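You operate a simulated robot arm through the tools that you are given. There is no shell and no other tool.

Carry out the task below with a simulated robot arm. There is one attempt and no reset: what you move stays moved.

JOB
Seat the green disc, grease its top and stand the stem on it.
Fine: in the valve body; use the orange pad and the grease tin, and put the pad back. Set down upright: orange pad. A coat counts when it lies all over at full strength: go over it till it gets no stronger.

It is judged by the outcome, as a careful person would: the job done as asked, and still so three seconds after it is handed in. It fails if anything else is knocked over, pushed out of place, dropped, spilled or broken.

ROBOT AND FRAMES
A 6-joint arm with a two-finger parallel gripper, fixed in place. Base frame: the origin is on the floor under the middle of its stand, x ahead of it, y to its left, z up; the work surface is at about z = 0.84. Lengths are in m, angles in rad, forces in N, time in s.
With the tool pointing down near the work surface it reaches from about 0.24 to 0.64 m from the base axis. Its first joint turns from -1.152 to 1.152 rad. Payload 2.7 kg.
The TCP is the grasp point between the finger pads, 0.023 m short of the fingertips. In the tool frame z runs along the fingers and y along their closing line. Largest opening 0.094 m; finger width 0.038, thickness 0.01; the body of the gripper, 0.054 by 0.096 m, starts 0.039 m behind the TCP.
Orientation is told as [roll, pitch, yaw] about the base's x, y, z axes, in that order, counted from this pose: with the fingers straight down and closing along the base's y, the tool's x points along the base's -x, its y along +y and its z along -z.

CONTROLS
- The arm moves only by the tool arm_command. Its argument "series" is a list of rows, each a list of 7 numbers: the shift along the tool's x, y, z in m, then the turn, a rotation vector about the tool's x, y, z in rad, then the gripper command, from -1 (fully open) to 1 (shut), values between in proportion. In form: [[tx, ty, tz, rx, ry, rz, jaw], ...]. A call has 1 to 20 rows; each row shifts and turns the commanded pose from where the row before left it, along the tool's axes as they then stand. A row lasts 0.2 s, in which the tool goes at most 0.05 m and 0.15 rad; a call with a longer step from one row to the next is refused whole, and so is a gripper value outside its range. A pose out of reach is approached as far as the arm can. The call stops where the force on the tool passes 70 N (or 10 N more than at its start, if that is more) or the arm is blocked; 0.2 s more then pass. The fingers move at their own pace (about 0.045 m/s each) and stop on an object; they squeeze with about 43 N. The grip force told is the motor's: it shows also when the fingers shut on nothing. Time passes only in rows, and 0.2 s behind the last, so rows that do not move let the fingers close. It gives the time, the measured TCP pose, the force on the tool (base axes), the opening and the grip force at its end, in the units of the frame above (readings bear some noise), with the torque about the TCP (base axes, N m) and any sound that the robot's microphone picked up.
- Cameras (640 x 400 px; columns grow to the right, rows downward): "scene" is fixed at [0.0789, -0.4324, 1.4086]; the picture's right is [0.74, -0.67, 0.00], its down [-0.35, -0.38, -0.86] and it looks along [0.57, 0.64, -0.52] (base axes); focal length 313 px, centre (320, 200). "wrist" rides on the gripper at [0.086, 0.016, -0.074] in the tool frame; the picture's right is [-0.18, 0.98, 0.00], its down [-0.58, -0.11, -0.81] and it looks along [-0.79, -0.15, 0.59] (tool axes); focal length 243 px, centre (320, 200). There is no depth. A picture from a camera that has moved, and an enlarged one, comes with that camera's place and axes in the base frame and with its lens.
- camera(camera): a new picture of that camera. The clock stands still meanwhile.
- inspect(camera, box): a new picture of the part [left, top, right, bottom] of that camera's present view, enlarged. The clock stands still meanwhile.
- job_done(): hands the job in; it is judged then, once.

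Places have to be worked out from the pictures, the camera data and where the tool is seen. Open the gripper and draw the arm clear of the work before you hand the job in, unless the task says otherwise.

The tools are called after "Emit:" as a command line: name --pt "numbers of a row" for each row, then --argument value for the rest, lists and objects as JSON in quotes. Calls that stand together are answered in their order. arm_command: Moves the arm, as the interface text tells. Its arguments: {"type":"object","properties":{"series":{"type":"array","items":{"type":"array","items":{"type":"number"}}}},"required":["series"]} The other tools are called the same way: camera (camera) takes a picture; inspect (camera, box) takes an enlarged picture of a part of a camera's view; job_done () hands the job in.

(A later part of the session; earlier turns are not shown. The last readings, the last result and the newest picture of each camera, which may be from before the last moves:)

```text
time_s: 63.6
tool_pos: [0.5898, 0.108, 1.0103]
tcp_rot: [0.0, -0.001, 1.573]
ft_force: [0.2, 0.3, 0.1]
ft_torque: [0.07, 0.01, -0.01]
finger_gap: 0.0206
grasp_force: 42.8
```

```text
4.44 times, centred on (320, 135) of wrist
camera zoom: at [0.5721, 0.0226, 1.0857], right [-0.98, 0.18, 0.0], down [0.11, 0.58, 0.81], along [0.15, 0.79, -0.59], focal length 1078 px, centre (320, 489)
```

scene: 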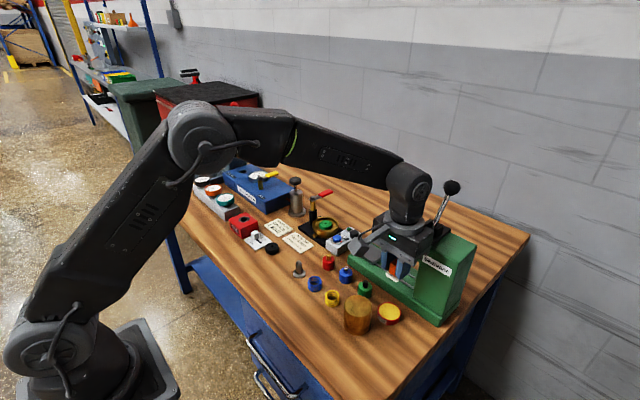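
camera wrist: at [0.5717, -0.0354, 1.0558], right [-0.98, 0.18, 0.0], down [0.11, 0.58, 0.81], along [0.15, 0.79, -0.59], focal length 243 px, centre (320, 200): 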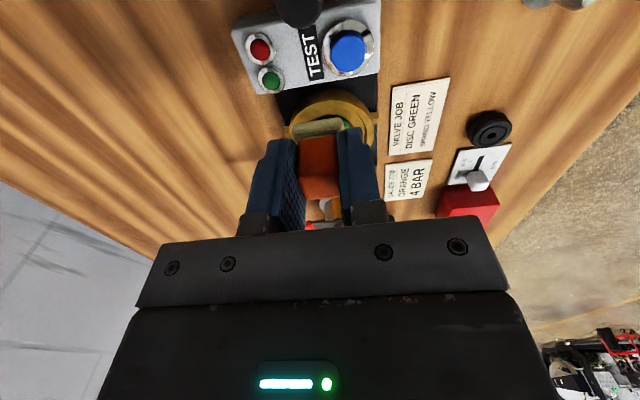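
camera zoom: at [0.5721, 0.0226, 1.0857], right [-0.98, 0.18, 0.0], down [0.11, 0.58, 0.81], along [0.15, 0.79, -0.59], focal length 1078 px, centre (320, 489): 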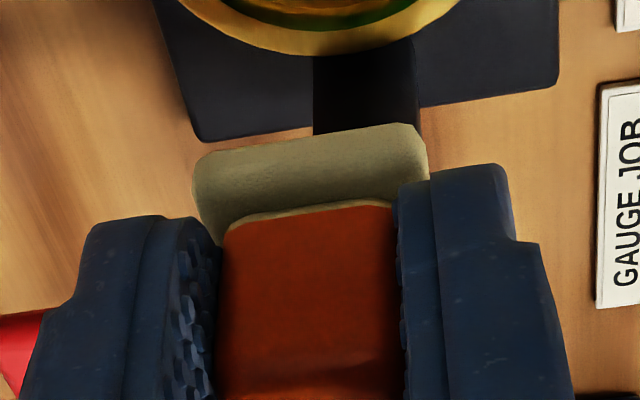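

The felt is still creamy with grease. To find out whether the coat can spread further, I now wipe with a lighter press and longer strokes (±12 mm) along y, which should outrun the disc's play in the recess.

Emit:
arm_command --pt "0 0 0.045 0 0 0 1" --pt "0 0 0.0452 0 0 0 1" --pt "0 0 0.0047 0 0 0 1" --pt "-0.003 0 0 0 0 0 1" --pt "-0.003 0 0 0 0 0 1" --pt "-0.003 0 0 0 0 0 1" --pt "-0.003 0 0 0 0 0 1" --pt "0.003 0 0 0 0 0 1" --pt "0.003 0 0 0 0 0 1" --pt "0.003 0 0 0 0 0 1" --pt "0.003 0 0 0 0 0 1" --pt "0.003 0 0 0 0 0 1" --pt "0.003 0 0 0 0 0 1" --pt "0.003 0 0 0 0 0 1" --pt "0.003 0 0 0 0 0 1" --pt "0 0 0 0 0 0 1"

Emit:
inspect --camera "scene" --box '[302, 206, 358, 246]'

Emit:
inspect --camera "wrist" --box '[200, 40, 440, 190]'

```text
time_s: 67.0
tool_pos: [0.5892, 0.0975, 0.9153]
tcp_rot: [0.0, 0.002, 1.569]
ft_force: [-1.1, 3.8, 7.0]
ft_torque: [0.22, 0.02, 0.03]
finger_gap: 0.0205
grasp_force: 42.9
```

```text
10.00 times, centred on (330, 226) of scene
camera zoom: at [0.0787, -0.4323, 1.4086], right [0.74, -0.67, 0.0], down [-0.35, -0.38, -0.86], along [0.57, 0.64, -0.52], focal length 3128 px, centre (220, -60)
```

zoom: 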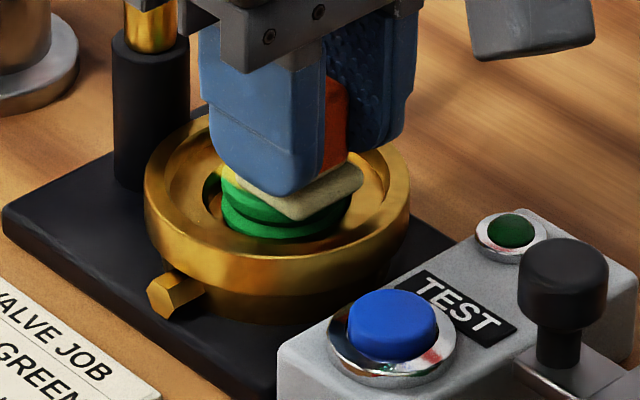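

```text
2.67 times, centred on (320, 115) of wrist
camera zoom: at [0.5719, 0.0114, 0.9908], right [-0.98, 0.18, 0.0], down [0.11, 0.58, 0.81], along [0.15, 0.79, -0.59], focal length 647 px, centre (320, 427)
```

zoom: 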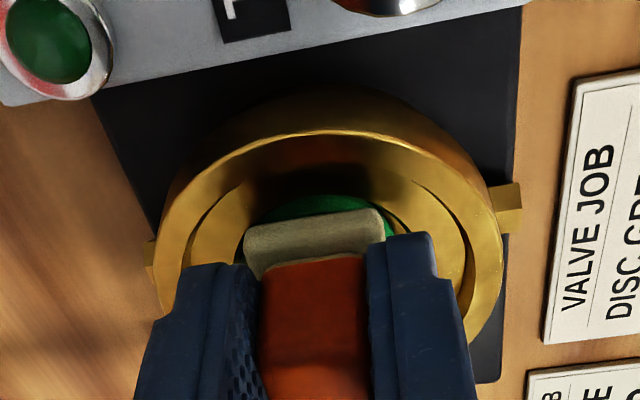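

The pad now overhangs the disc's -y edge, so the stroke really passed over that side. I stroke back to the centre, lift and look.

Emit:
arm_command --pt "-0.003 0 0 0 0 0 1" --pt "-0.003 0 0 0 0 0 1" --pt "-0.003 0 0 0 0 0 1" --pt "-0.003 0 0 0 0 0 1" --pt "0 0 -0.005 0 0 0 1" --pt "0 0 -0.045 0 0 0 1" --pt "0 0 -0.0449 0 0 0 1" --pt "0 0 0 0 0 0 1"

Emit:
inspect --camera "wrist" --box '[288, 20, 352, 80]'

Emit:
inspect --camera "scene" --box '[323, 219, 340, 231]'

```text
time_s: 68.8
tool_pos: [0.5909, 0.1119, 1.01]
tcp_rot: [-0.001, 0.0, 1.572]
ft_force: [0.3, 0.0, -0.8]
ft_torque: [0.0, 0.03, -0.04]
finger_gap: 0.021
grasp_force: 43.3
```

```text
6.67 times, centred on (320, 50) of wrist
camera zoom: at [0.5722, 0.0251, 1.0849], right [-0.98, 0.18, 0.0], down [0.11, 0.58, 0.81], along [0.15, 0.79, -0.59], focal length 1618 px, centre (320, 1200)
```

zoom: 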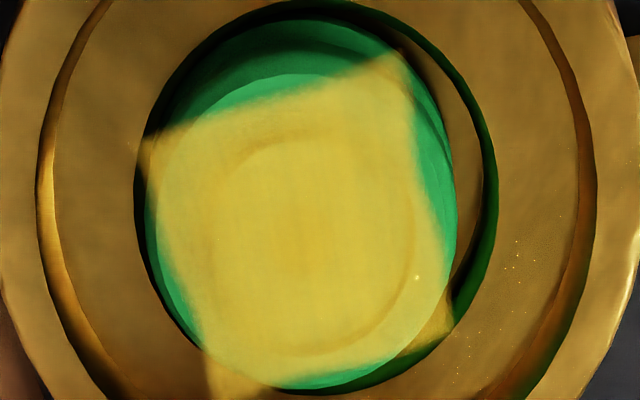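

```text
16.00 times, centred on (332, 225) of scene
camera zoom: at [0.0789, -0.4324, 1.4086], right [0.74, -0.67, 0.0], down [-0.35, -0.38, -0.86], along [0.57, 0.64, -0.52], focal length 5006 px, centre (136, -200)
```

zoom: 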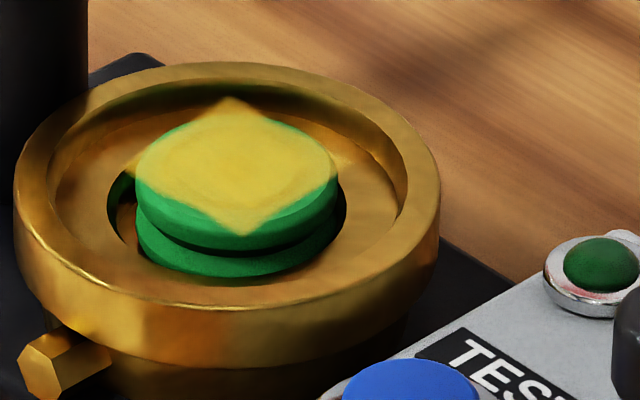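

The outline stays the same even though the felt clearly passed beyond it, so the coat area is fixed and already covered all over. I add a pass of ±12 mm strokes along x plus the corners to see whether it still gets stronger.

Emit:
arm_command --pt "0 0 0.045 0 0 0 1" --pt "0 0 0.0452 0 0 0 1" --pt "0 0 0.0047 0 0 0 1" --pt "0 -0.003 0 0 0 0 1" --pt "0 -0.003 0 0 0 0 1" --pt "0 -0.003 0 0 0 0 1" --pt "0 -0.003 0 0 0 0 1" --pt "0 0.003 0 0 0 0 1" --pt "0 0.003 0 0 0 0 1" --pt "0 0.003 0 0 0 0 1" --pt "0 0.003 0 0 0 0 1" --pt "0 0.003 0 0 0 0 1" --pt "0 0.003 0 0 0 0 1" --pt "0 0.003 0 0 0 0 1" --pt "0 0.003 0 0 0 0 1" --pt "0 -0.003 0 0 0 0 1" --pt "0 -0.003 0 0 0 0 1" --pt "0 -0.003 0 0 0 0 1" --pt "0 -0.003 0 0 0 0 1" --pt "0 0 -0.005 0 0 0 1"

Emit:
arm_command --pt "0.008 0.008 0 0 0 0 1" --pt "0 0 0.0055 0 0 0 1" --pt "0 0 0 0 0 0 1" --pt "0 0 -0.0055 0 0 0 1" --pt "0 -0.016 0 0 0 0 1" --pt "0 0 0.0055 0 0 0 1" --pt "0 0 0 0 0 0 1" --pt "0 0 -0.0055 0 0 0 1" --pt "-0.016 0 0 0 0 0 1" --pt "0 0 0.0055 0 0 0 1" --pt "0 0 0 0 0 0 1" --pt "0 0 -0.0055 0 0 0 1" --pt "0 0.016 0 0 0 0 1" --pt "0 0 0.0055 0 0 0 1" --pt "0 0 0 0 0 0 1" --pt "0 0 -0.0055 0 0 0 1" --pt "0.008 -0.008 0 0 0 0 1" --pt "0 0 -0.045 0 0 0 1" --pt "0 0 -0.0449 0 0 0 1" --pt "0 0 0 0 0 0 1"

Emit:
inspect --camera "wrist" --box '[288, 20, 352, 80]'

Emit:
inspect --camera "scene" --box '[323, 219, 340, 231]'

```text
time_s: 73.0
tool_pos: [0.59, 0.1099, 0.9185]
tcp_rot: [0.001, 0.0, 1.57]
ft_force: [0.6, 0.0, 0.5]
ft_torque: [0.0, 0.03, -0.04]
finger_gap: 0.0205
grasp_force: 42.8
```

```text
time_s: 77.2
tool_pos: [0.59, 0.1102, 1.0128]
tcp_rot: [-0.002, -0.001, 1.572]
ft_force: [0.7, -0.6, -0.2]
ft_torque: [0.01, 0.05, -0.03]
finger_gap: 0.0207
grasp_force: 42.8
```

```text
6.67 times, centred on (320, 50) of wrist
camera zoom: at [0.5714, 0.0241, 1.0866], right [-0.98, 0.18, 0.0], down [0.11, 0.58, 0.81], along [0.15, 0.79, -0.59], focal length 1618 px, centre (320, 1200)
```

zoom: 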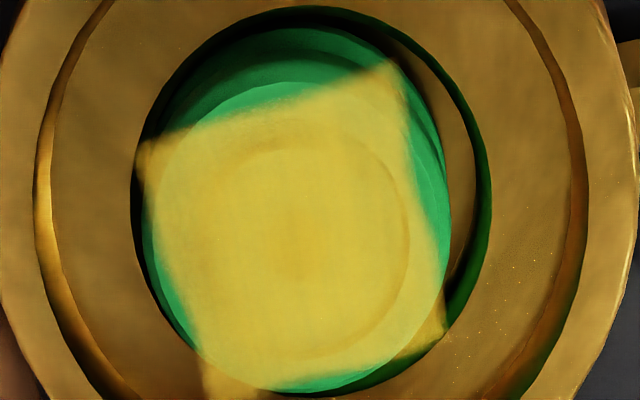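

```text
16.00 times, centred on (332, 225) of scene
camera zoom: at [0.0789, -0.4324, 1.4086], right [0.74, -0.67, 0.0], down [-0.35, -0.38, -0.86], along [0.57, 0.64, -0.52], focal length 5006 px, centre (136, -200)
```

zoom: 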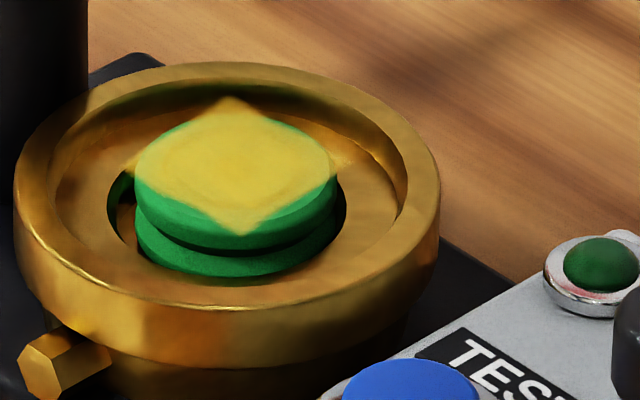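

The coat looks identical to the previous pass, even across the area. I check the felt's colour once more to be sure the pad has not just run dry.

Emit:
inspect --camera "scene" --box '[318, 172, 346, 192]'

Emit:
inspect --camera "wrist" --box '[270, 20, 370, 140]'

```text
16.00 times, centred on (332, 182) of scene
camera zoom: at [0.0789, -0.4324, 1.4086], right [0.74, -0.67, 0.0], down [-0.35, -0.38, -0.86], along [0.57, 0.64, -0.52], focal length 5006 px, centre (128, 488)
```

zoom: 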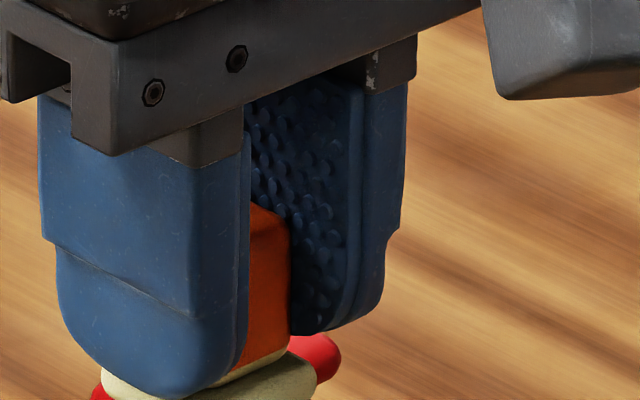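

```text
3.33 times, centred on (320, 80) of wrist
camera zoom: at [0.5714, 0.0241, 1.0866], right [-0.98, 0.18, 0.0], down [0.11, 0.58, 0.81], along [0.15, 0.79, -0.59], focal length 809 px, centre (320, 600)
```

zoom: 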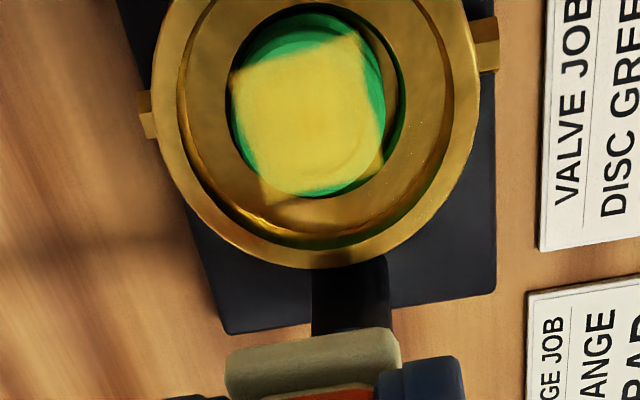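

The felt is still loaded. For safety on the corners of the coat I make one more light sliding pass around the perimeter (±8.5 mm) before putting the pad back.

Emit:
arm_command --pt "0 0 0.045 0 0 0 1" --pt "0 0 0.0452 0 0 0 1" --pt "0 0 0.0047 0 0 0 1" --pt "0 0 0 0 0 0 1"

Emit:
arm_command --pt "-0.00425 0 0 0 0 0 1" --pt "-0.00425 0 0 0 0 0 1" --pt "0 -0.00425 0 0 0 0 1" --pt "0 -0.00425 0 0 0 0 1" --pt "0.00425 0 0 0 0 0 1" --pt "0.00425 0 0 0 0 0 1" --pt "0.00425 0 0 0 0 0 1" --pt "0.00425 0 0 0 0 0 1" --pt "0 0.00425 0 0 0 0 1" --pt "0 0.00425 0 0 0 0 1" --pt "0 0.00425 0 0 0 0 1" --pt "0 0.00425 0 0 0 0 1" --pt "-0.00425 0 0 0 0 0 1" --pt "-0.00425 0 0 0 0 0 1" --pt "-0.00425 0 0 0 0 0 1" --pt "-0.00425 0 0 0 0 0 1" --pt "0 -0.00425 0 0 0 0 1" --pt "0 -0.00425 0 0 0 0 1" --pt "0.00425 0 0 0 0 0 1" --pt "0.00425 0 0 0 0 0 1"

Emit:
arm_command --pt "0 0 -0.005 0 0 0 1" --pt "0 0 -0.045 0 0 0 1" --pt "0 0 -0.0449 0 0 0 1" --pt "0 0 0 0 0 0 1"

Emit:
inspect --camera "wrist" --box '[288, 20, 352, 80]'

Emit:
inspect --camera "scene" --box '[323, 219, 340, 231]'

```text
time_s: 78.2
tool_pos: [0.589, 0.1101, 0.9164]
tcp_rot: [0.0, 0.002, 1.569]
ft_force: [0.1, -0.4, 0.3]
ft_torque: [-0.01, 0.02, -0.01]
finger_gap: 0.0208
grasp_force: 43.3
```

```text
time_s: 82.4
tool_pos: [0.5898, 0.1099, 0.9168]
tcp_rot: [0.0, -0.001, 1.571]
ft_force: [-0.3, 1.8, 2.4]
ft_torque: [0.09, 0.01, 0.02]
finger_gap: 0.0206
grasp_force: 43.1
```

```text
time_s: 83.4
tool_pos: [0.5903, 0.111, 1.011]
tcp_rot: [0.001, -0.001, 1.571]
ft_force: [0.4, -0.4, -0.4]
ft_torque: [-0.01, -0.02, -0.01]
finger_gap: 0.0206
grasp_force: 43.4
```

```text
6.67 times, centred on (320, 50) of wrist
camera zoom: at [0.5719, 0.0242, 1.085], right [-0.98, 0.18, 0.0], down [0.11, 0.58, 0.81], along [0.15, 0.79, -0.59], focal length 1618 px, centre (320, 1200)
```

zoom: 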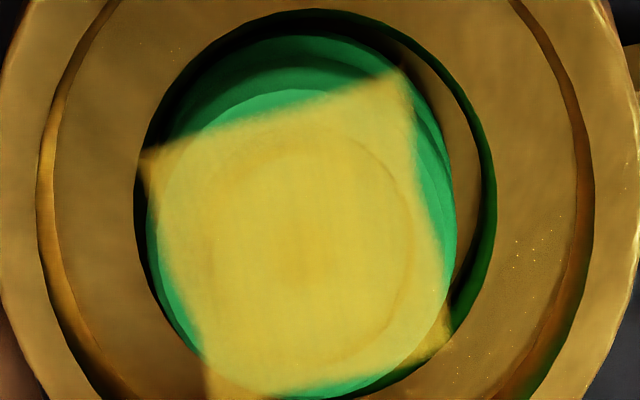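

```text
16.00 times, centred on (332, 225) of scene
camera zoom: at [0.0789, -0.4324, 1.4086], right [0.74, -0.67, 0.0], down [-0.35, -0.38, -0.86], along [0.57, 0.64, -0.52], focal length 5006 px, centre (136, -200)
```

zoom: 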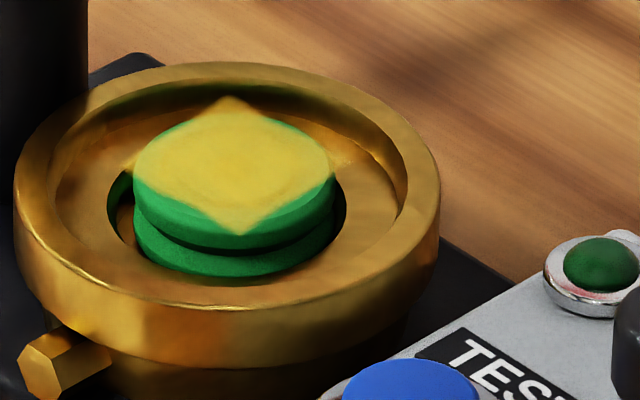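

No further change, though the contact force in that pass was light (≤2.4 N). I repeat the perimeter once more with about 1.2 mm more press so that the force is certain.

Emit:
arm_command --pt "0 0 0.045 0 0 0 1" --pt "0 0 0.0452 0 0 0 1" --pt "0 0 0.006 0 0 0 1" --pt "0 0 0 0 0 0 1"

```text
time_s: 84.4
tool_pos: [0.5903, 0.1091, 0.916]
tcp_rot: [-0.003, -0.001, 1.57]
ft_force: [-0.6, 0.2, 7.9]
ft_torque: [-0.03, 0.04, -0.03]
finger_gap: 0.0208
grasp_force: 43.4
```

Contact is now 7.9 N, which is what I want. I run the perimeter stroke with ±9 mm.

Emit:
arm_command --pt "-0.0045 0 0 0 0 0 1" --pt "-0.0045 0 0 0 0 0 1" --pt "0 -0.0045 0 0 0 0 1" --pt "0 -0.0045 0 0 0 0 1" --pt "0.0045 0 0 0 0 0 1" --pt "0.0045 0 0 0 0 0 1" --pt "0.0045 0 0 0 0 0 1" --pt "0.0045 0 0 0 0 0 1" --pt "0 0.0045 0 0 0 0 1" --pt "0 0.0045 0 0 0 0 1" --pt "0 0.0045 0 0 0 0 1" --pt "0 0.0045 0 0 0 0 1" --pt "-0.0045 0 0 0 0 0 1" --pt "-0.0045 0 0 0 0 0 1" --pt "-0.0045 0 0 0 0 0 1" --pt "-0.0045 0 0 0 0 0 1" --pt "0 -0.0045 0 0 0 0 1" --pt "0 -0.0045 0 0 0 0 1" --pt "0.0045 0 0 0 0 0 1" --pt "0.0045 0 0 0 0 0 1"

Emit:
arm_command --pt "0 0 -0.0063 0 0 0 1" --pt "0 0 -0.045 0 0 0 1" --pt "0 0 -0.0449 0 0 0 1" --pt "0 0 0 0 0 0 1"

Emit:
inspect --camera "wrist" --box '[288, 20, 352, 80]'

Emit:
inspect --camera "scene" --box '[323, 219, 340, 231]'

```text
time_s: 88.6
tool_pos: [0.5907, 0.1109, 0.916]
tcp_rot: [-0.005, -0.004, 1.572]
ft_force: [1.8, 10.8, 12.5]
ft_torque: [0.41, -0.08, 0.0]
finger_gap: 0.0208
grasp_force: 42.8
```

```text
time_s: 89.6
tool_pos: [0.5891, 0.1097, 1.0114]
tcp_rot: [0.001, 0.001, 1.571]
ft_force: [0.1, -0.2, -1.3]
ft_torque: [0.0, -0.03, -0.03]
finger_gap: 0.0207
grasp_force: 42.7
```

```text
6.67 times, centred on (320, 50) of wrist
camera zoom: at [0.5717, 0.0234, 1.0865], right [-0.98, 0.18, 0.0], down [0.11, 0.58, 0.81], along [0.15, 0.79, -0.59], focal length 1618 px, centre (320, 1200)
```

zoom: 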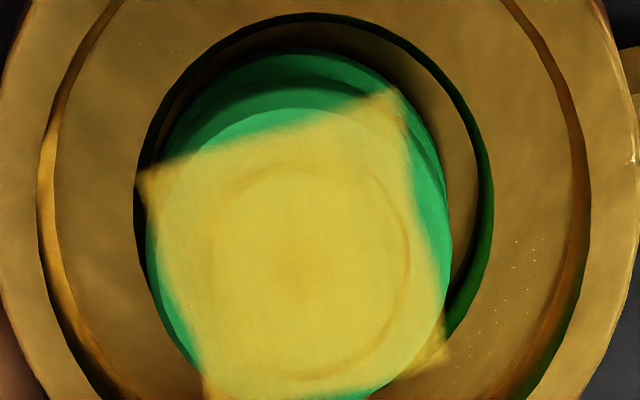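

```text
16.00 times, centred on (332, 225) of scene
camera zoom: at [0.0789, -0.4324, 1.4086], right [0.74, -0.67, 0.0], down [-0.35, -0.38, -0.86], along [0.57, 0.64, -0.52], focal length 5006 px, centre (136, -200)
```

zoom: 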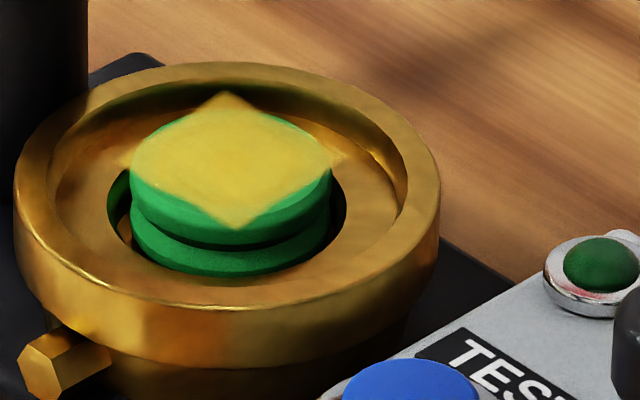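

The coat looks the same again: it has stopped getting stronger and lies evenly. I carry the pad back above its original spot (0.5015, 0.060) and lower to about 5 mm above the bench.

Emit:
arm_command --pt "0.0168 0.02943 0 0 0 0 1" --pt "0.0168 0.02943 0 0 0 0 1" --pt "0.0168 0.02943 0 0 0 0 1" --pt "0 0 0 0 0 0 1" --pt "0 0 0.04 0 0 0 1" --pt "0 0 0.04 0 0 0 1" --pt "0 0 0.035 0 0 0 1" --pt "0 0 0.014 0 0 0 1" --pt "0 0 0 0 0 0 1"

Emit:
inspect --camera "wrist" --box '[200, 40, 440, 190]'

Emit:
inspect --camera "scene" --box '[280, 210, 360, 270]'

```text
time_s: 91.6
tool_pos: [0.501, 0.0593, 0.8814]
tcp_rot: [-0.001, 0.0, 1.571]
ft_force: [0.3, -0.6, 0.6]
ft_torque: [0.0, -0.01, -0.02]
finger_gap: 0.0207
grasp_force: 42.9
```

```text
2.67 times, centred on (320, 115) of wrist
camera zoom: at [0.4836, -0.0266, 0.9564], right [-0.98, 0.18, 0.0], down [0.11, 0.58, 0.81], along [0.15, 0.79, -0.59], focal length 647 px, centre (320, 427)
```

zoom: 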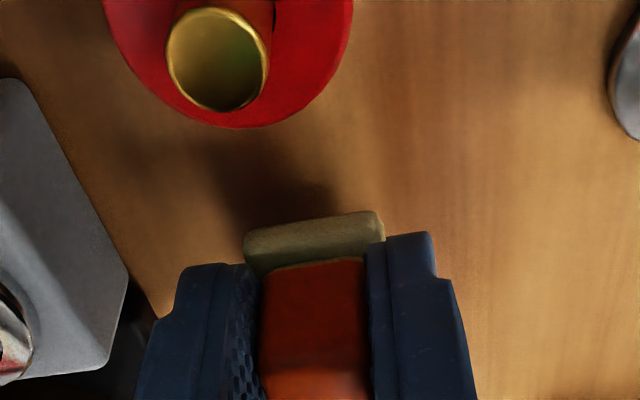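

```text
6.67 times, centred on (320, 240) of scene
camera zoom: at [0.0789, -0.4324, 1.4086], right [0.74, -0.67, 0.0], down [-0.35, -0.38, -0.86], along [0.57, 0.64, -0.52], focal length 2086 px, centre (320, -67)
```

zoom: 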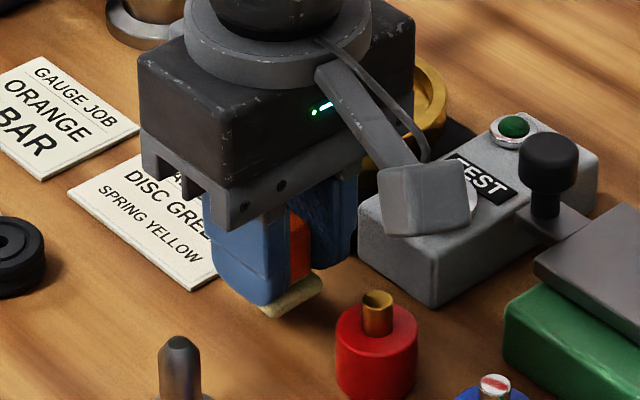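

The pad is over its old spot. I lower in small steps until it just touches.

Emit:
arm_command --pt "0 0 0.002 0 0 0 1" --pt "0 0 0.002 0 0 0 1" --pt "0 0 0.001 0 0 0 1" --pt "0 0 0 0 0 0 1"

```text
time_s: 92.6
tool_pos: [0.5016, 0.0593, 0.8774]
tcp_rot: [0.001, 0.0, 1.571]
ft_force: [-0.2, 0.4, 0.4]
ft_torque: [-0.03, -0.05, 0.0]
finger_gap: 0.0206
grasp_force: 42.9
```

No contact yet; I continue in 1 mm steps.

Emit:
arm_command --pt "0 0 0.001 0 0 0 1" --pt "0 0 0.001 0 0 0 1" --pt "0 0 0 0 0 0 1"

```text
time_s: 93.4
tool_pos: [0.5006, 0.0597, 0.8762]
tcp_rot: [-0.001, 0.0, 1.57]
ft_force: [-0.6, 0.7, -0.7]
ft_torque: [0.04, 0.03, -0.01]
finger_gap: 0.0208
grasp_force: 43.6
```

Still no contact at commanded 0.874; two more small steps.

Emit:
arm_command --pt "0 0 0.0008 0 0 0 1" --pt "0 0 0.0007 0 0 0 1" --pt "0 0 0 0 0 0 1"

Emit:
inspect --camera "scene" --box '[296, 230, 336, 260]'

```text
time_s: 94.2
tool_pos: [0.5006, 0.0593, 0.8732]
tcp_rot: [-0.001, -0.001, 1.57]
ft_force: [-1.3, -0.3, 3.2]
ft_torque: [0.05, 0.02, 0.01]
finger_gap: 0.0207
grasp_force: 42.7
```

```text
13.33 times, centred on (316, 245) of scene
camera zoom: at [0.0789, -0.4324, 1.4086], right [0.74, -0.67, 0.0], down [-0.35, -0.38, -0.86], along [0.57, 0.64, -0.52], focal length 4171 px, centre (373, -400)
```

zoom: 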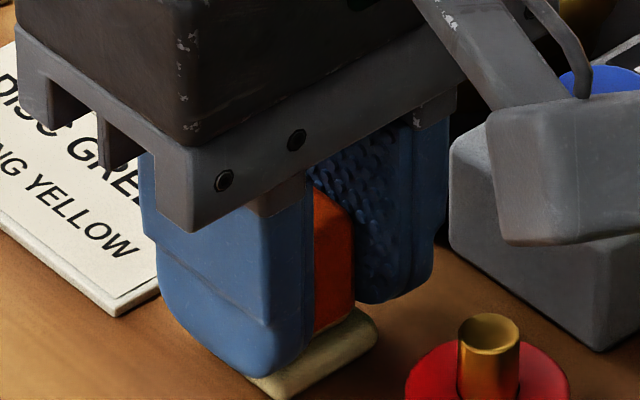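

Gentle contact (3 N): the pad stands on the bench. I open and rise straight up.

Emit:
arm_command --pt "0 0 0 0 0 0 0.149" --pt "0 0 0 0 0 0 0.149" --pt "0 0 0 0 0 0 0.149" --pt "0 0 -0.01 0 0 0 0.149" --pt "0 0 -0.03 0 0 0 0.149" --pt "0 0 -0.04 0 0 0 0.149" --pt "0 0 -0.04 0 0 0 0.149" --pt "0 0 0 0 0 0 0.149"

Emit:
inspect --camera "scene" --box '[260, 220, 340, 285]'

Emit:
camera --camera "wrist"

```text
time_s: 96.0
tool_pos: [0.5016, 0.0584, 0.9942]
tcp_rot: [-0.001, 0.0, 1.571]
ft_force: [0.1, 0.2, -0.5]
ft_torque: [-0.01, -0.02, 0.0]
finger_gap: 0.0402
grasp_force: 0.0
```

```text
6.15 times, centred on (300, 252) of scene
camera zoom: at [0.0789, -0.4324, 1.4086], right [0.74, -0.67, 0.0], down [-0.35, -0.38, -0.86], along [0.57, 0.64, -0.52], focal length 1925 px, centre (443, -123)
```

zoom: 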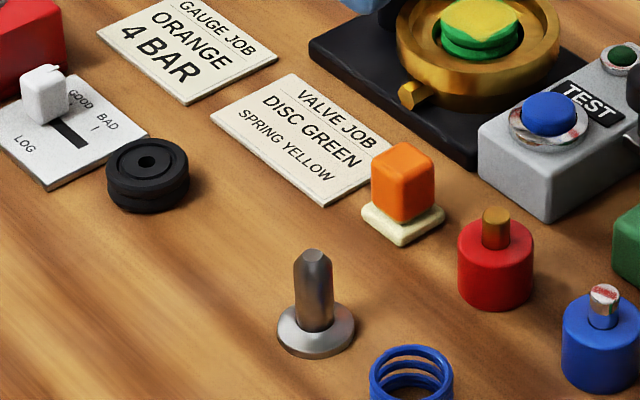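

```text
taken
camera wrist: at [0.4835, -0.027, 1.0683], right [-0.98, 0.18, 0.0], down [0.11, 0.58, 0.81], along [0.15, 0.79, -0.59], focal length 243 px, centre (320, 200)
```

wrist: 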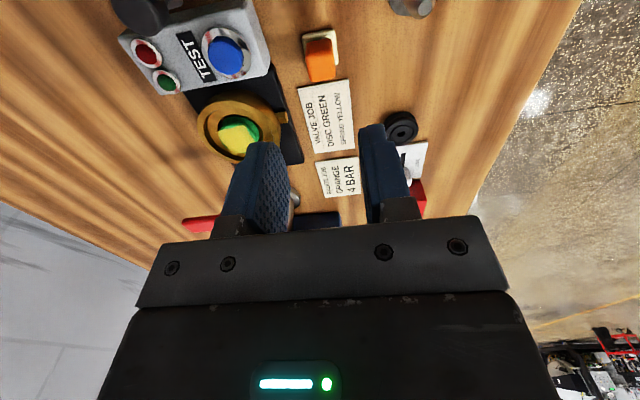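

The pad stands upright within about 2 mm of its original place. Next the stem at about (0.4255, 0.0315): I move above it and look.

Emit:
arm_command --pt "0.0141 0.0379 0 0 0 0 0.149" --pt "0.0141 0.0379 0 0 0 0 0.149" --pt "0 0 0.03 0 0 0 0.149" --pt "0 0 0.03 0 0 0 0.149" --pt "0 0 0.01 0 0 0 0.149" --pt "0 0 0 0 0 0 0.149"

Emit:
inspect --camera "wrist" --box '[200, 40, 440, 190]'

Emit:
inspect --camera "scene" --box '[260, 230, 330, 285]'

```text
time_s: 97.4
tool_pos: [0.426, 0.0312, 0.9237]
tcp_rot: [0.002, 0.0, 1.572]
ft_force: [0.1, 0.0, -0.6]
ft_torque: [-0.01, 0.01, -0.01]
finger_gap: 0.0402
grasp_force: 0.0
```

```text
2.67 times, centred on (320, 115) of wrist
camera zoom: at [0.4075, -0.055, 0.9976], right [-0.98, 0.18, 0.0], down [0.11, 0.58, 0.81], along [0.15, 0.79, -0.59], focal length 647 px, centre (320, 427)
```

zoom: 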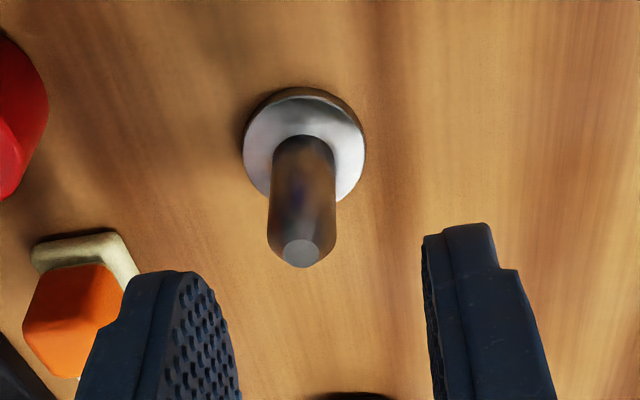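

```text
7.27 times, centred on (295, 258) of scene
camera zoom: at [0.0789, -0.4324, 1.4086], right [0.74, -0.67, 0.0], down [-0.35, -0.38, -0.86], along [0.57, 0.64, -0.52], focal length 2275 px, centre (502, -218)
```

zoom: 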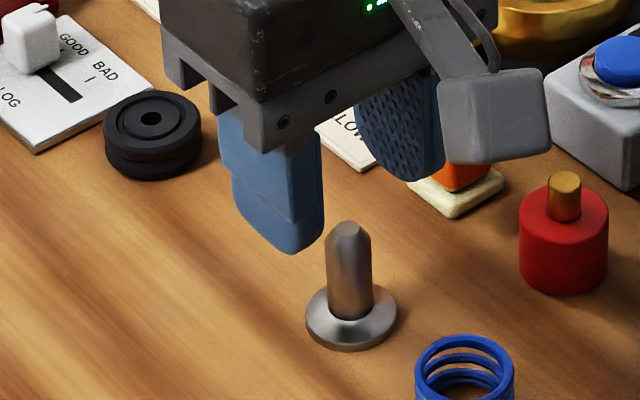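

The stem is about 3 mm to +x and 1.5 mm to +y of the grip centre. I correct that and lower so the tips stay above the flange, then check before closing.

Emit:
arm_command --pt "-0.0015 -0.003 0.015 0 0 0 0.149" --pt "0 0 0.015 0 0 0 0.149" --pt "0 0 0.015 0 0 0 0.149" --pt "0 0 0.002 0 0 0 0.149" --pt "0 0 0 0 0 0 0.149"

Emit:
inspect --camera "wrist" --box '[200, 40, 440, 190]'

Emit:
inspect --camera "scene" --box '[270, 240, 320, 280]'

```text
time_s: 98.6
tool_pos: [0.4296, 0.0336, 0.8753]
tcp_rot: [-0.001, 0.001, 1.57]
ft_force: [-0.1, 0.5, -0.1]
ft_torque: [0.0, -0.02, 0.0]
finger_gap: 0.0401
grasp_force: 0.0
```

```text
2.67 times, centred on (320, 115) of wrist
camera zoom: at [0.4107, -0.0531, 0.9505], right [-0.98, 0.18, 0.0], down [0.11, 0.58, 0.81], along [0.15, 0.79, -0.59], focal length 647 px, centre (320, 427)
```

zoom: 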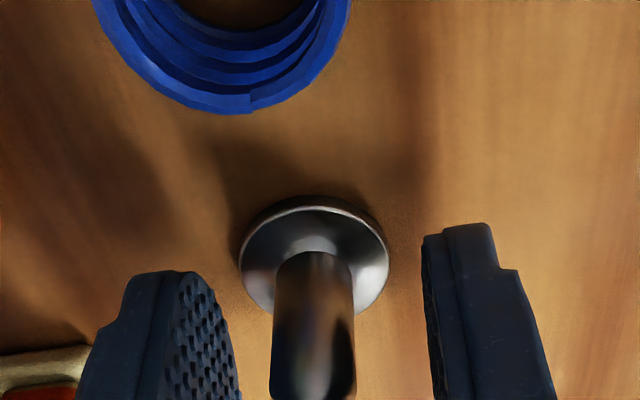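

```text
10.00 times, centred on (295, 260) of scene
camera zoom: at [0.0789, -0.4324, 1.4086], right [0.74, -0.67, 0.0], down [-0.35, -0.38, -0.86], along [0.57, 0.64, -0.52], focal length 3128 px, centre (570, -400)
```

zoom: 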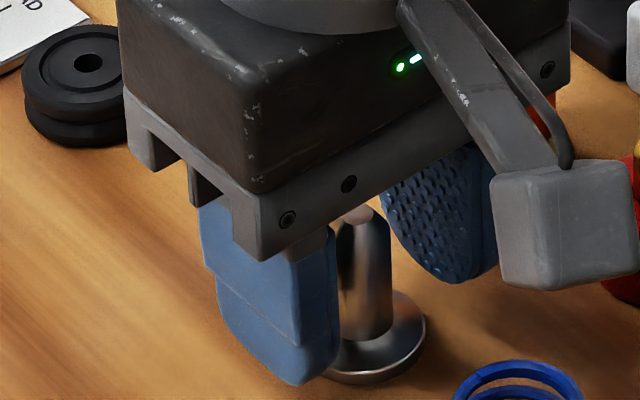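

The rod is centred between the fingers and the tips are above the flange. I close on it and lift a little.

Emit:
arm_command --pt "0 0 0 0 0 0 1" --pt "0 0 0 0 0 0 1" --pt "0 0 0 0 0 0 1" --pt "0 0 0 0 0 0 1"

Emit:
arm_command --pt "0 0 -0.005 0 0 0 1" --pt "0 0 -0.02 0 0 0 1" --pt "0 0 -0.03 0 0 0 1" --pt "0 0 -0.03 0 0 0 1" --pt "0 0 0 0 0 0 1"

Emit:
inspect --camera "wrist" --box '[200, 40, 440, 190]'

Emit:
inspect --camera "scene" --box '[255, 190, 335, 250]'

```text
time_s: 99.6
tool_pos: [0.4278, 0.0332, 0.8762]
tcp_rot: [-0.001, 0.0, 1.572]
ft_force: [0.0, -0.1, -1.2]
ft_torque: [0.0, -0.01, 0.01]
finger_gap: 0.0149
grasp_force: 43.0
```

```text
time_s: 100.8
tool_pos: [0.4287, 0.0332, 0.9618]
tcp_rot: [0.0, 0.0, 1.57]
ft_force: [-0.9, -0.8, -1.3]
ft_torque: [0.01, 0.01, -0.01]
finger_gap: 0.015
grasp_force: 42.9
```

```text
2.67 times, centred on (320, 115) of wrist
camera zoom: at [0.4109, -0.0532, 1.036], right [-0.98, 0.18, 0.0], down [0.11, 0.58, 0.81], along [0.15, 0.79, -0.59], focal length 647 px, centre (320, 427)
```

zoom: 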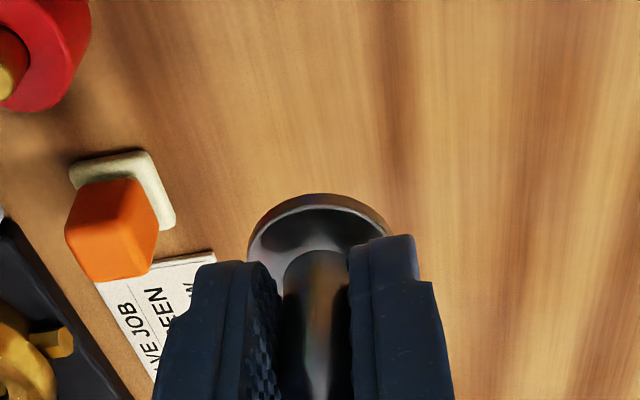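

```text
6.67 times, centred on (295, 220) of scene
camera zoom: at [0.0789, -0.4324, 1.4086], right [0.74, -0.67, 0.0], down [-0.35, -0.38, -0.86], along [0.57, 0.64, -0.52], focal length 2086 px, centre (487, 67)
```

zoom: 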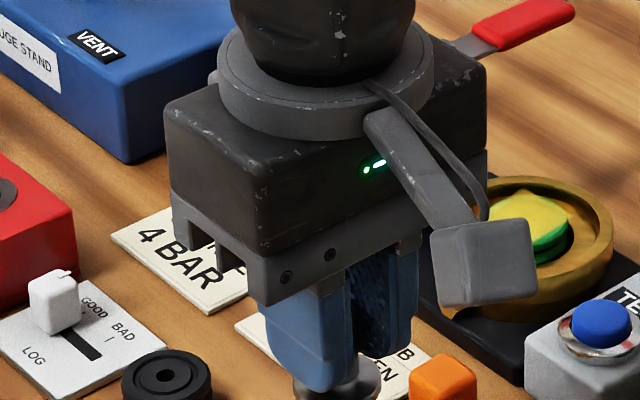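

The stem is firmly held at the rod (15 mm). I raise it and carry it above the disc to measure the disc's present centre.

Emit:
arm_command --pt "0 0 -0.048 0 0 0 1" --pt "-0.01943 -0.04043 0 0 0 0 1" --pt "-0.01943 -0.04043 0 0 0 0 1" --pt "-0.01943 -0.04043 0 0 0 0 1" --pt "-0.01943 -0.04043 0 0 0 0 1" --pt "0 0 0 0 0 0 1"

Emit:
inspect --camera "wrist" --box '[272, 10, 368, 100]'

Emit:
inspect --camera "scene" --box '[302, 206, 358, 246]'

Emit:
camera --camera "wrist"

```text
time_s: 102.2
tool_pos: [0.5899, 0.1117, 1.0092]
tcp_rot: [0.002, 0.0, 1.57]
ft_force: [-0.1, -0.8, -1.2]
ft_torque: [0.0, 0.0, -0.01]
finger_gap: 0.0148
grasp_force: 42.7
```

```text
4.44 times, centred on (320, 55) of wrist
camera zoom: at [0.573, 0.025, 1.0843], right [-0.98, 0.18, 0.0], down [0.11, 0.58, 0.81], along [0.15, 0.79, -0.59], focal length 1078 px, centre (320, 844)
```

zoom: 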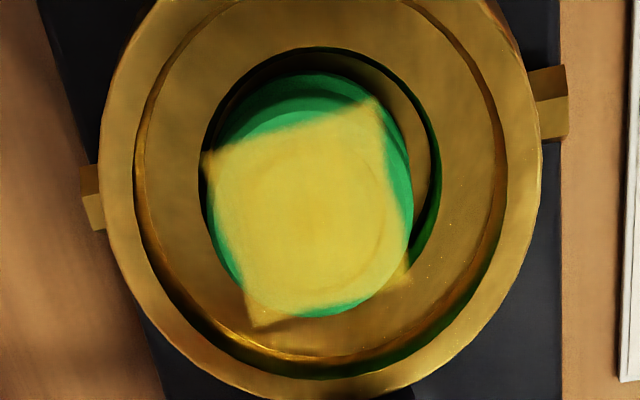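

```text
10.00 times, centred on (330, 226) of scene
camera zoom: at [0.079, -0.4323, 1.4086], right [0.74, -0.67, 0.0], down [-0.35, -0.38, -0.86], along [0.57, 0.64, -0.52], focal length 3128 px, centre (220, -60)
```

zoom: 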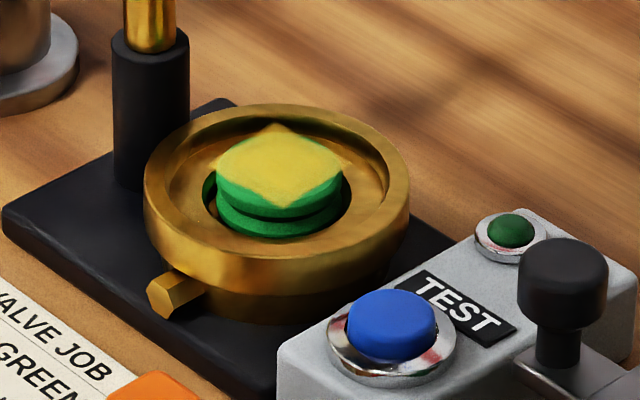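

```text
taken
camera wrist: at [0.573, 0.025, 1.0843], right [-0.98, 0.18, 0.0], down [0.11, 0.58, 0.81], along [0.15, 0.79, -0.59], focal length 243 px, centre (320, 200)
```

wrist: 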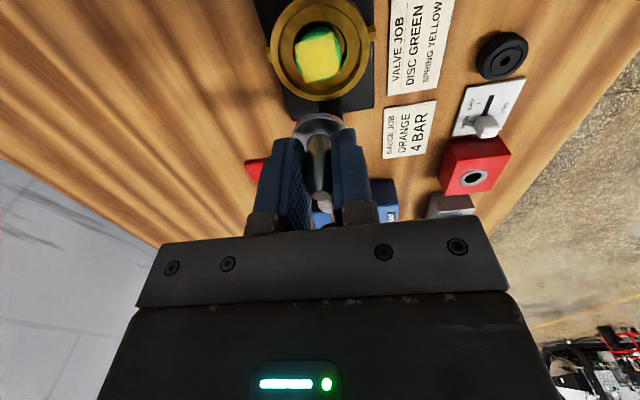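

The disc centre is about 1.9 mm to +x of the stem axis, y agrees. I shift by that and lower to ~14 mm above the disc for a check.

Emit:
arm_command --pt "0 -0.0019 0.03 0 0 0 1" --pt "0 0 0.03 0 0 0 1" --pt "0 0 0.019 0 0 0 1" --pt "0 0 0 0 0 0 1"

Emit:
inspect --camera "wrist" --box '[220, 40, 420, 165]'

Emit:
inspect --camera "scene" --box '[302, 200, 358, 240]'

```text
time_s: 103.2
tool_pos: [0.5926, 0.1097, 0.9308]
tcp_rot: [-0.001, 0.0, 1.571]
ft_force: [0.7, 0.6, -0.7]
ft_torque: [0.01, -0.02, 0.01]
finger_gap: 0.0149
grasp_force: 43.2
```

```text
3.20 times, centred on (320, 102) of wrist
camera zoom: at [0.5747, 0.0239, 1.0056], right [-0.98, 0.18, 0.0], down [0.11, 0.58, 0.81], along [0.15, 0.79, -0.59], focal length 776 px, centre (320, 512)
```

zoom: 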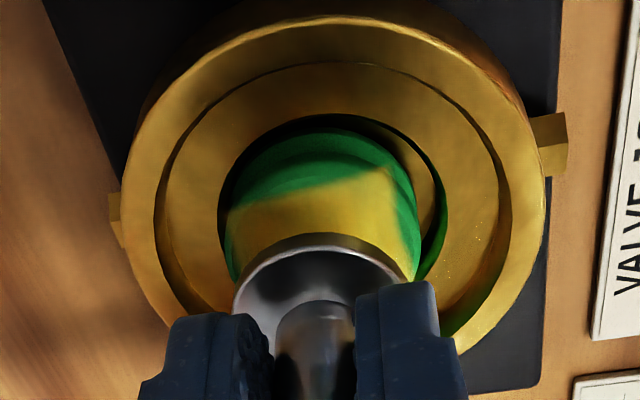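

```text
10.00 times, centred on (330, 220) of scene
camera zoom: at [0.0789, -0.4324, 1.4086], right [0.74, -0.67, 0.0], down [-0.35, -0.38, -0.86], along [0.57, 0.64, -0.52], focal length 3128 px, centre (220, 0)
```

zoom: 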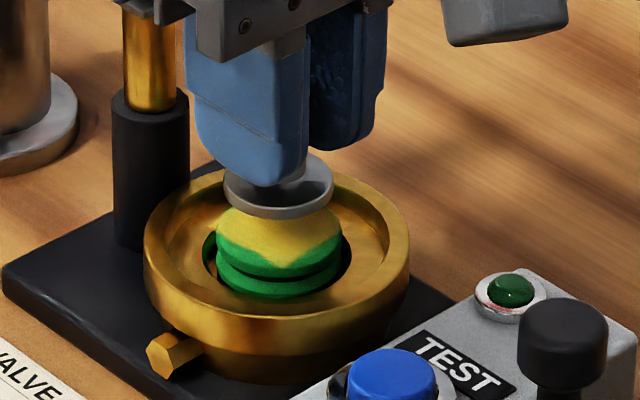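

Stem and disc line up sideways; the disc is perhaps 1 mm further in +y. I shift 1 mm and lower to just above contact, then feel down in small steps.

Emit:
arm_command --pt "-0.001 0 0.006 0 0 0 1" --pt "0 0 0.005 0 0 0 1" --pt "0 0 0.0015 0 0 0 1" --pt "0 0 0 0 0 0 1"

Emit:
inspect --camera "wrist" --box '[220, 40, 420, 165]'

Emit:
inspect --camera "scene" --box '[302, 200, 358, 240]'

```text
time_s: 104.2
tool_pos: [0.5917, 0.1109, 0.9172]
tcp_rot: [0.0, 0.0, 1.572]
ft_force: [-0.1, 1.1, -1.7]
ft_torque: [0.0, 0.01, 0.01]
finger_gap: 0.0149
grasp_force: 43.1
```

```text
3.20 times, centred on (320, 102) of wrist
camera zoom: at [0.5743, 0.0249, 0.9926], right [-0.98, 0.18, 0.0], down [0.11, 0.58, 0.81], along [0.15, 0.79, -0.59], focal length 776 px, centre (320, 512)
```

zoom: 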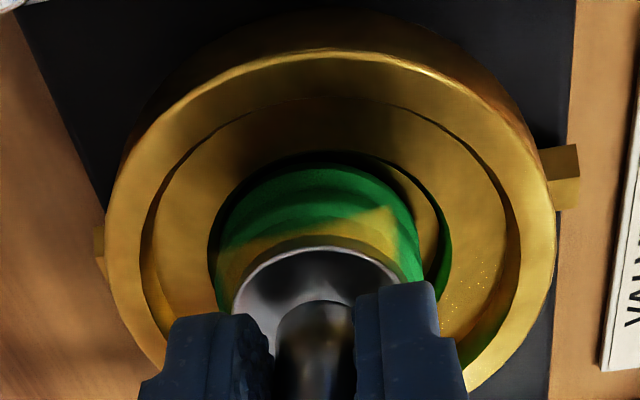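

```text
10.00 times, centred on (330, 220) of scene
camera zoom: at [0.0789, -0.4324, 1.4086], right [0.74, -0.67, 0.0], down [-0.35, -0.38, -0.86], along [0.57, 0.64, -0.52], focal length 3128 px, centre (220, 0)
```

zoom: 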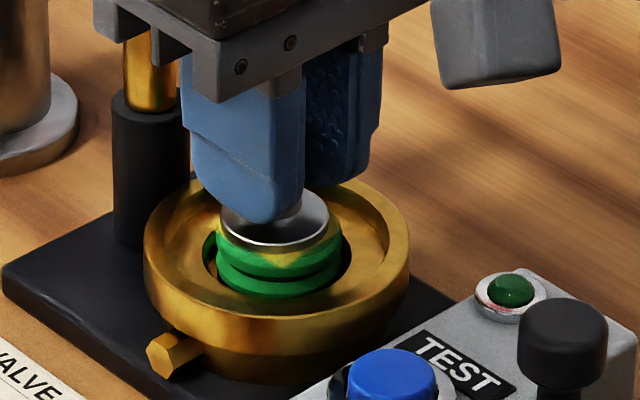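

Nearly touching; the stem is still about 1 mm short along +x/-y. I nudge it and go down in 1 mm steps.

Emit:
arm_command --pt "0.0004 -0.0008 0 0 0 0 1" --pt "0 0 0.001 0 0 0 1" --pt "0 0 0 0 0 0 1"

```text
time_s: 105.0
tool_pos: [0.5931, 0.112, 0.9184]
tcp_rot: [-0.001, -0.001, 1.57]
ft_force: [-2.3, 0.5, 6.4]
ft_torque: [-0.01, 0.09, -0.02]
finger_gap: 0.0148
grasp_force: 42.8
```

The flange touches the disc with 6 N and hardly any torque, so it sits flat. I check the picture before releasing.

Emit:
inspect --camera "scene" --box '[316, 208, 344, 228]'

Emit:
inspect --camera "wrist" --box '[220, 40, 420, 165]'

```text
16.00 times, centred on (330, 218) of scene
camera zoom: at [0.0788, -0.4324, 1.4086], right [0.74, -0.67, 0.0], down [-0.35, -0.38, -0.86], along [0.57, 0.64, -0.52], focal length 5006 px, centre (160, -88)
```

zoom: 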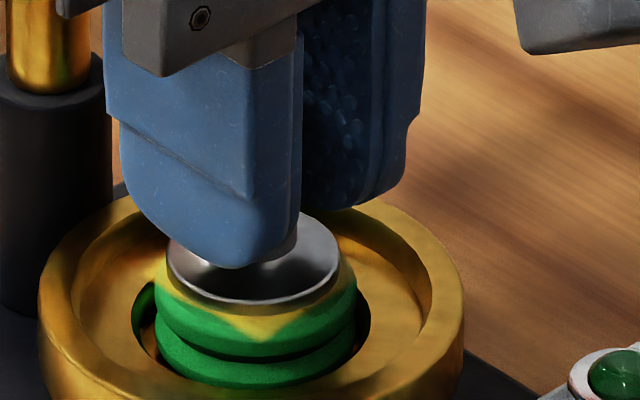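

```text
3.20 times, centred on (320, 102) of wrist
camera zoom: at [0.5754, 0.0247, 0.9923], right [-0.98, 0.18, 0.0], down [0.11, 0.58, 0.81], along [0.15, 0.79, -0.59], focal length 776 px, centre (320, 512)
```

zoom: 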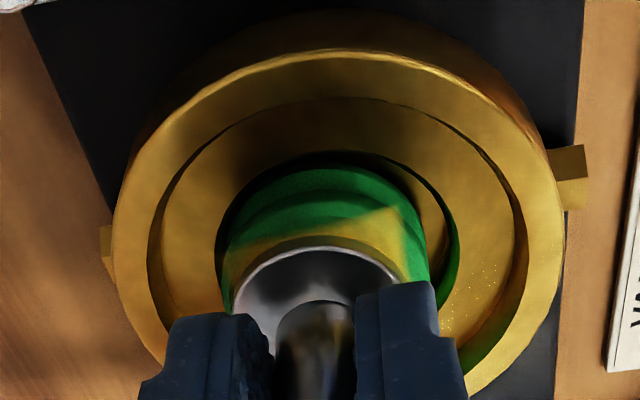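

Comparing edges with the flange thickness (~3.7 mm) taken into account, the stem sits about 1.4 mm in +x and 2.5 mm in +y off the disc centre. I lift it 5 mm, shift by that and look again before setting it down.

Emit:
arm_command --pt "0 0 -0.005 0 0 0 1" --pt "0.0025 0.0014 -0.003 0 0 0 1" --pt "0 0 0 0 0 0 1"

Emit:
inspect --camera "wrist" --box '[220, 40, 420, 165]'

Emit:
inspect --camera "scene" --box '[316, 208, 344, 228]'

```text
time_s: 105.8
tool_pos: [0.5906, 0.109, 0.9238]
tcp_rot: [0.001, 0.0, 1.571]
ft_force: [0.1, -1.0, 0.0]
ft_torque: [0.04, 0.02, -0.02]
finger_gap: 0.0149
grasp_force: 42.6
```

```text
3.20 times, centred on (320, 102) of wrist
camera zoom: at [0.5736, 0.0222, 0.999], right [-0.98, 0.18, 0.0], down [0.11, 0.58, 0.81], along [0.15, 0.79, -0.59], focal length 776 px, centre (320, 512)
```

zoom: 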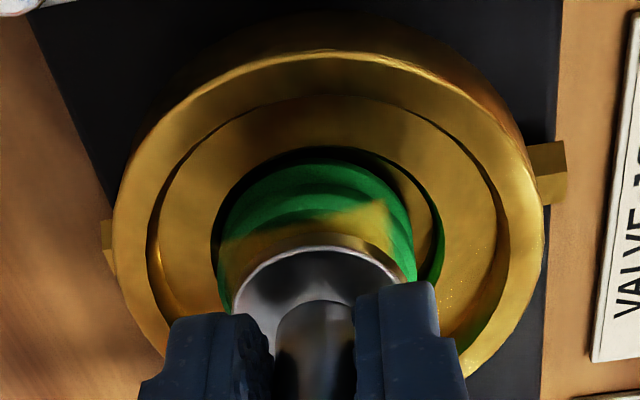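

```text
16.00 times, centred on (330, 218) of scene
camera zoom: at [0.0789, -0.4324, 1.4086], right [0.74, -0.67, 0.0], down [-0.35, -0.38, -0.86], along [0.57, 0.64, -0.52], focal length 5006 px, centre (160, -88)
```

zoom: 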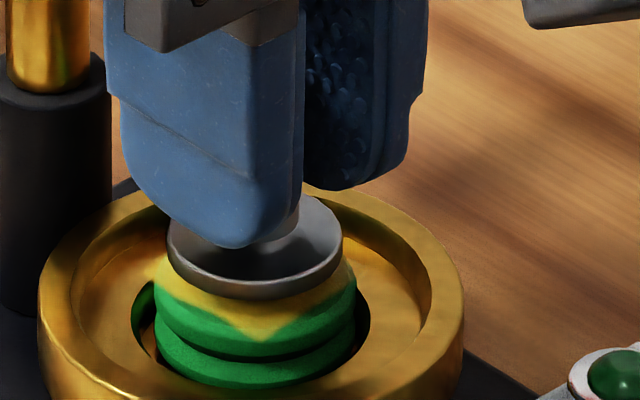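

Projected straight down, stem and disc now coincide within half a millimetre in both views. I lower it again onto the disc.

Emit:
arm_command --pt "0 0 0.004 0 0 0 1" --pt "0 0 0.0025 0 0 0 1" --pt "0 0 0.001 0 0 0 1" --pt "0 0 0 0 0 0 1"

```text
time_s: 106.8
tool_pos: [0.5915, 0.1086, 0.9178]
tcp_rot: [-0.003, 0.0, 1.572]
ft_force: [0.1, 0.2, 4.3]
ft_torque: [-0.01, 0.04, -0.02]
finger_gap: 0.0148
grasp_force: 43.1
```

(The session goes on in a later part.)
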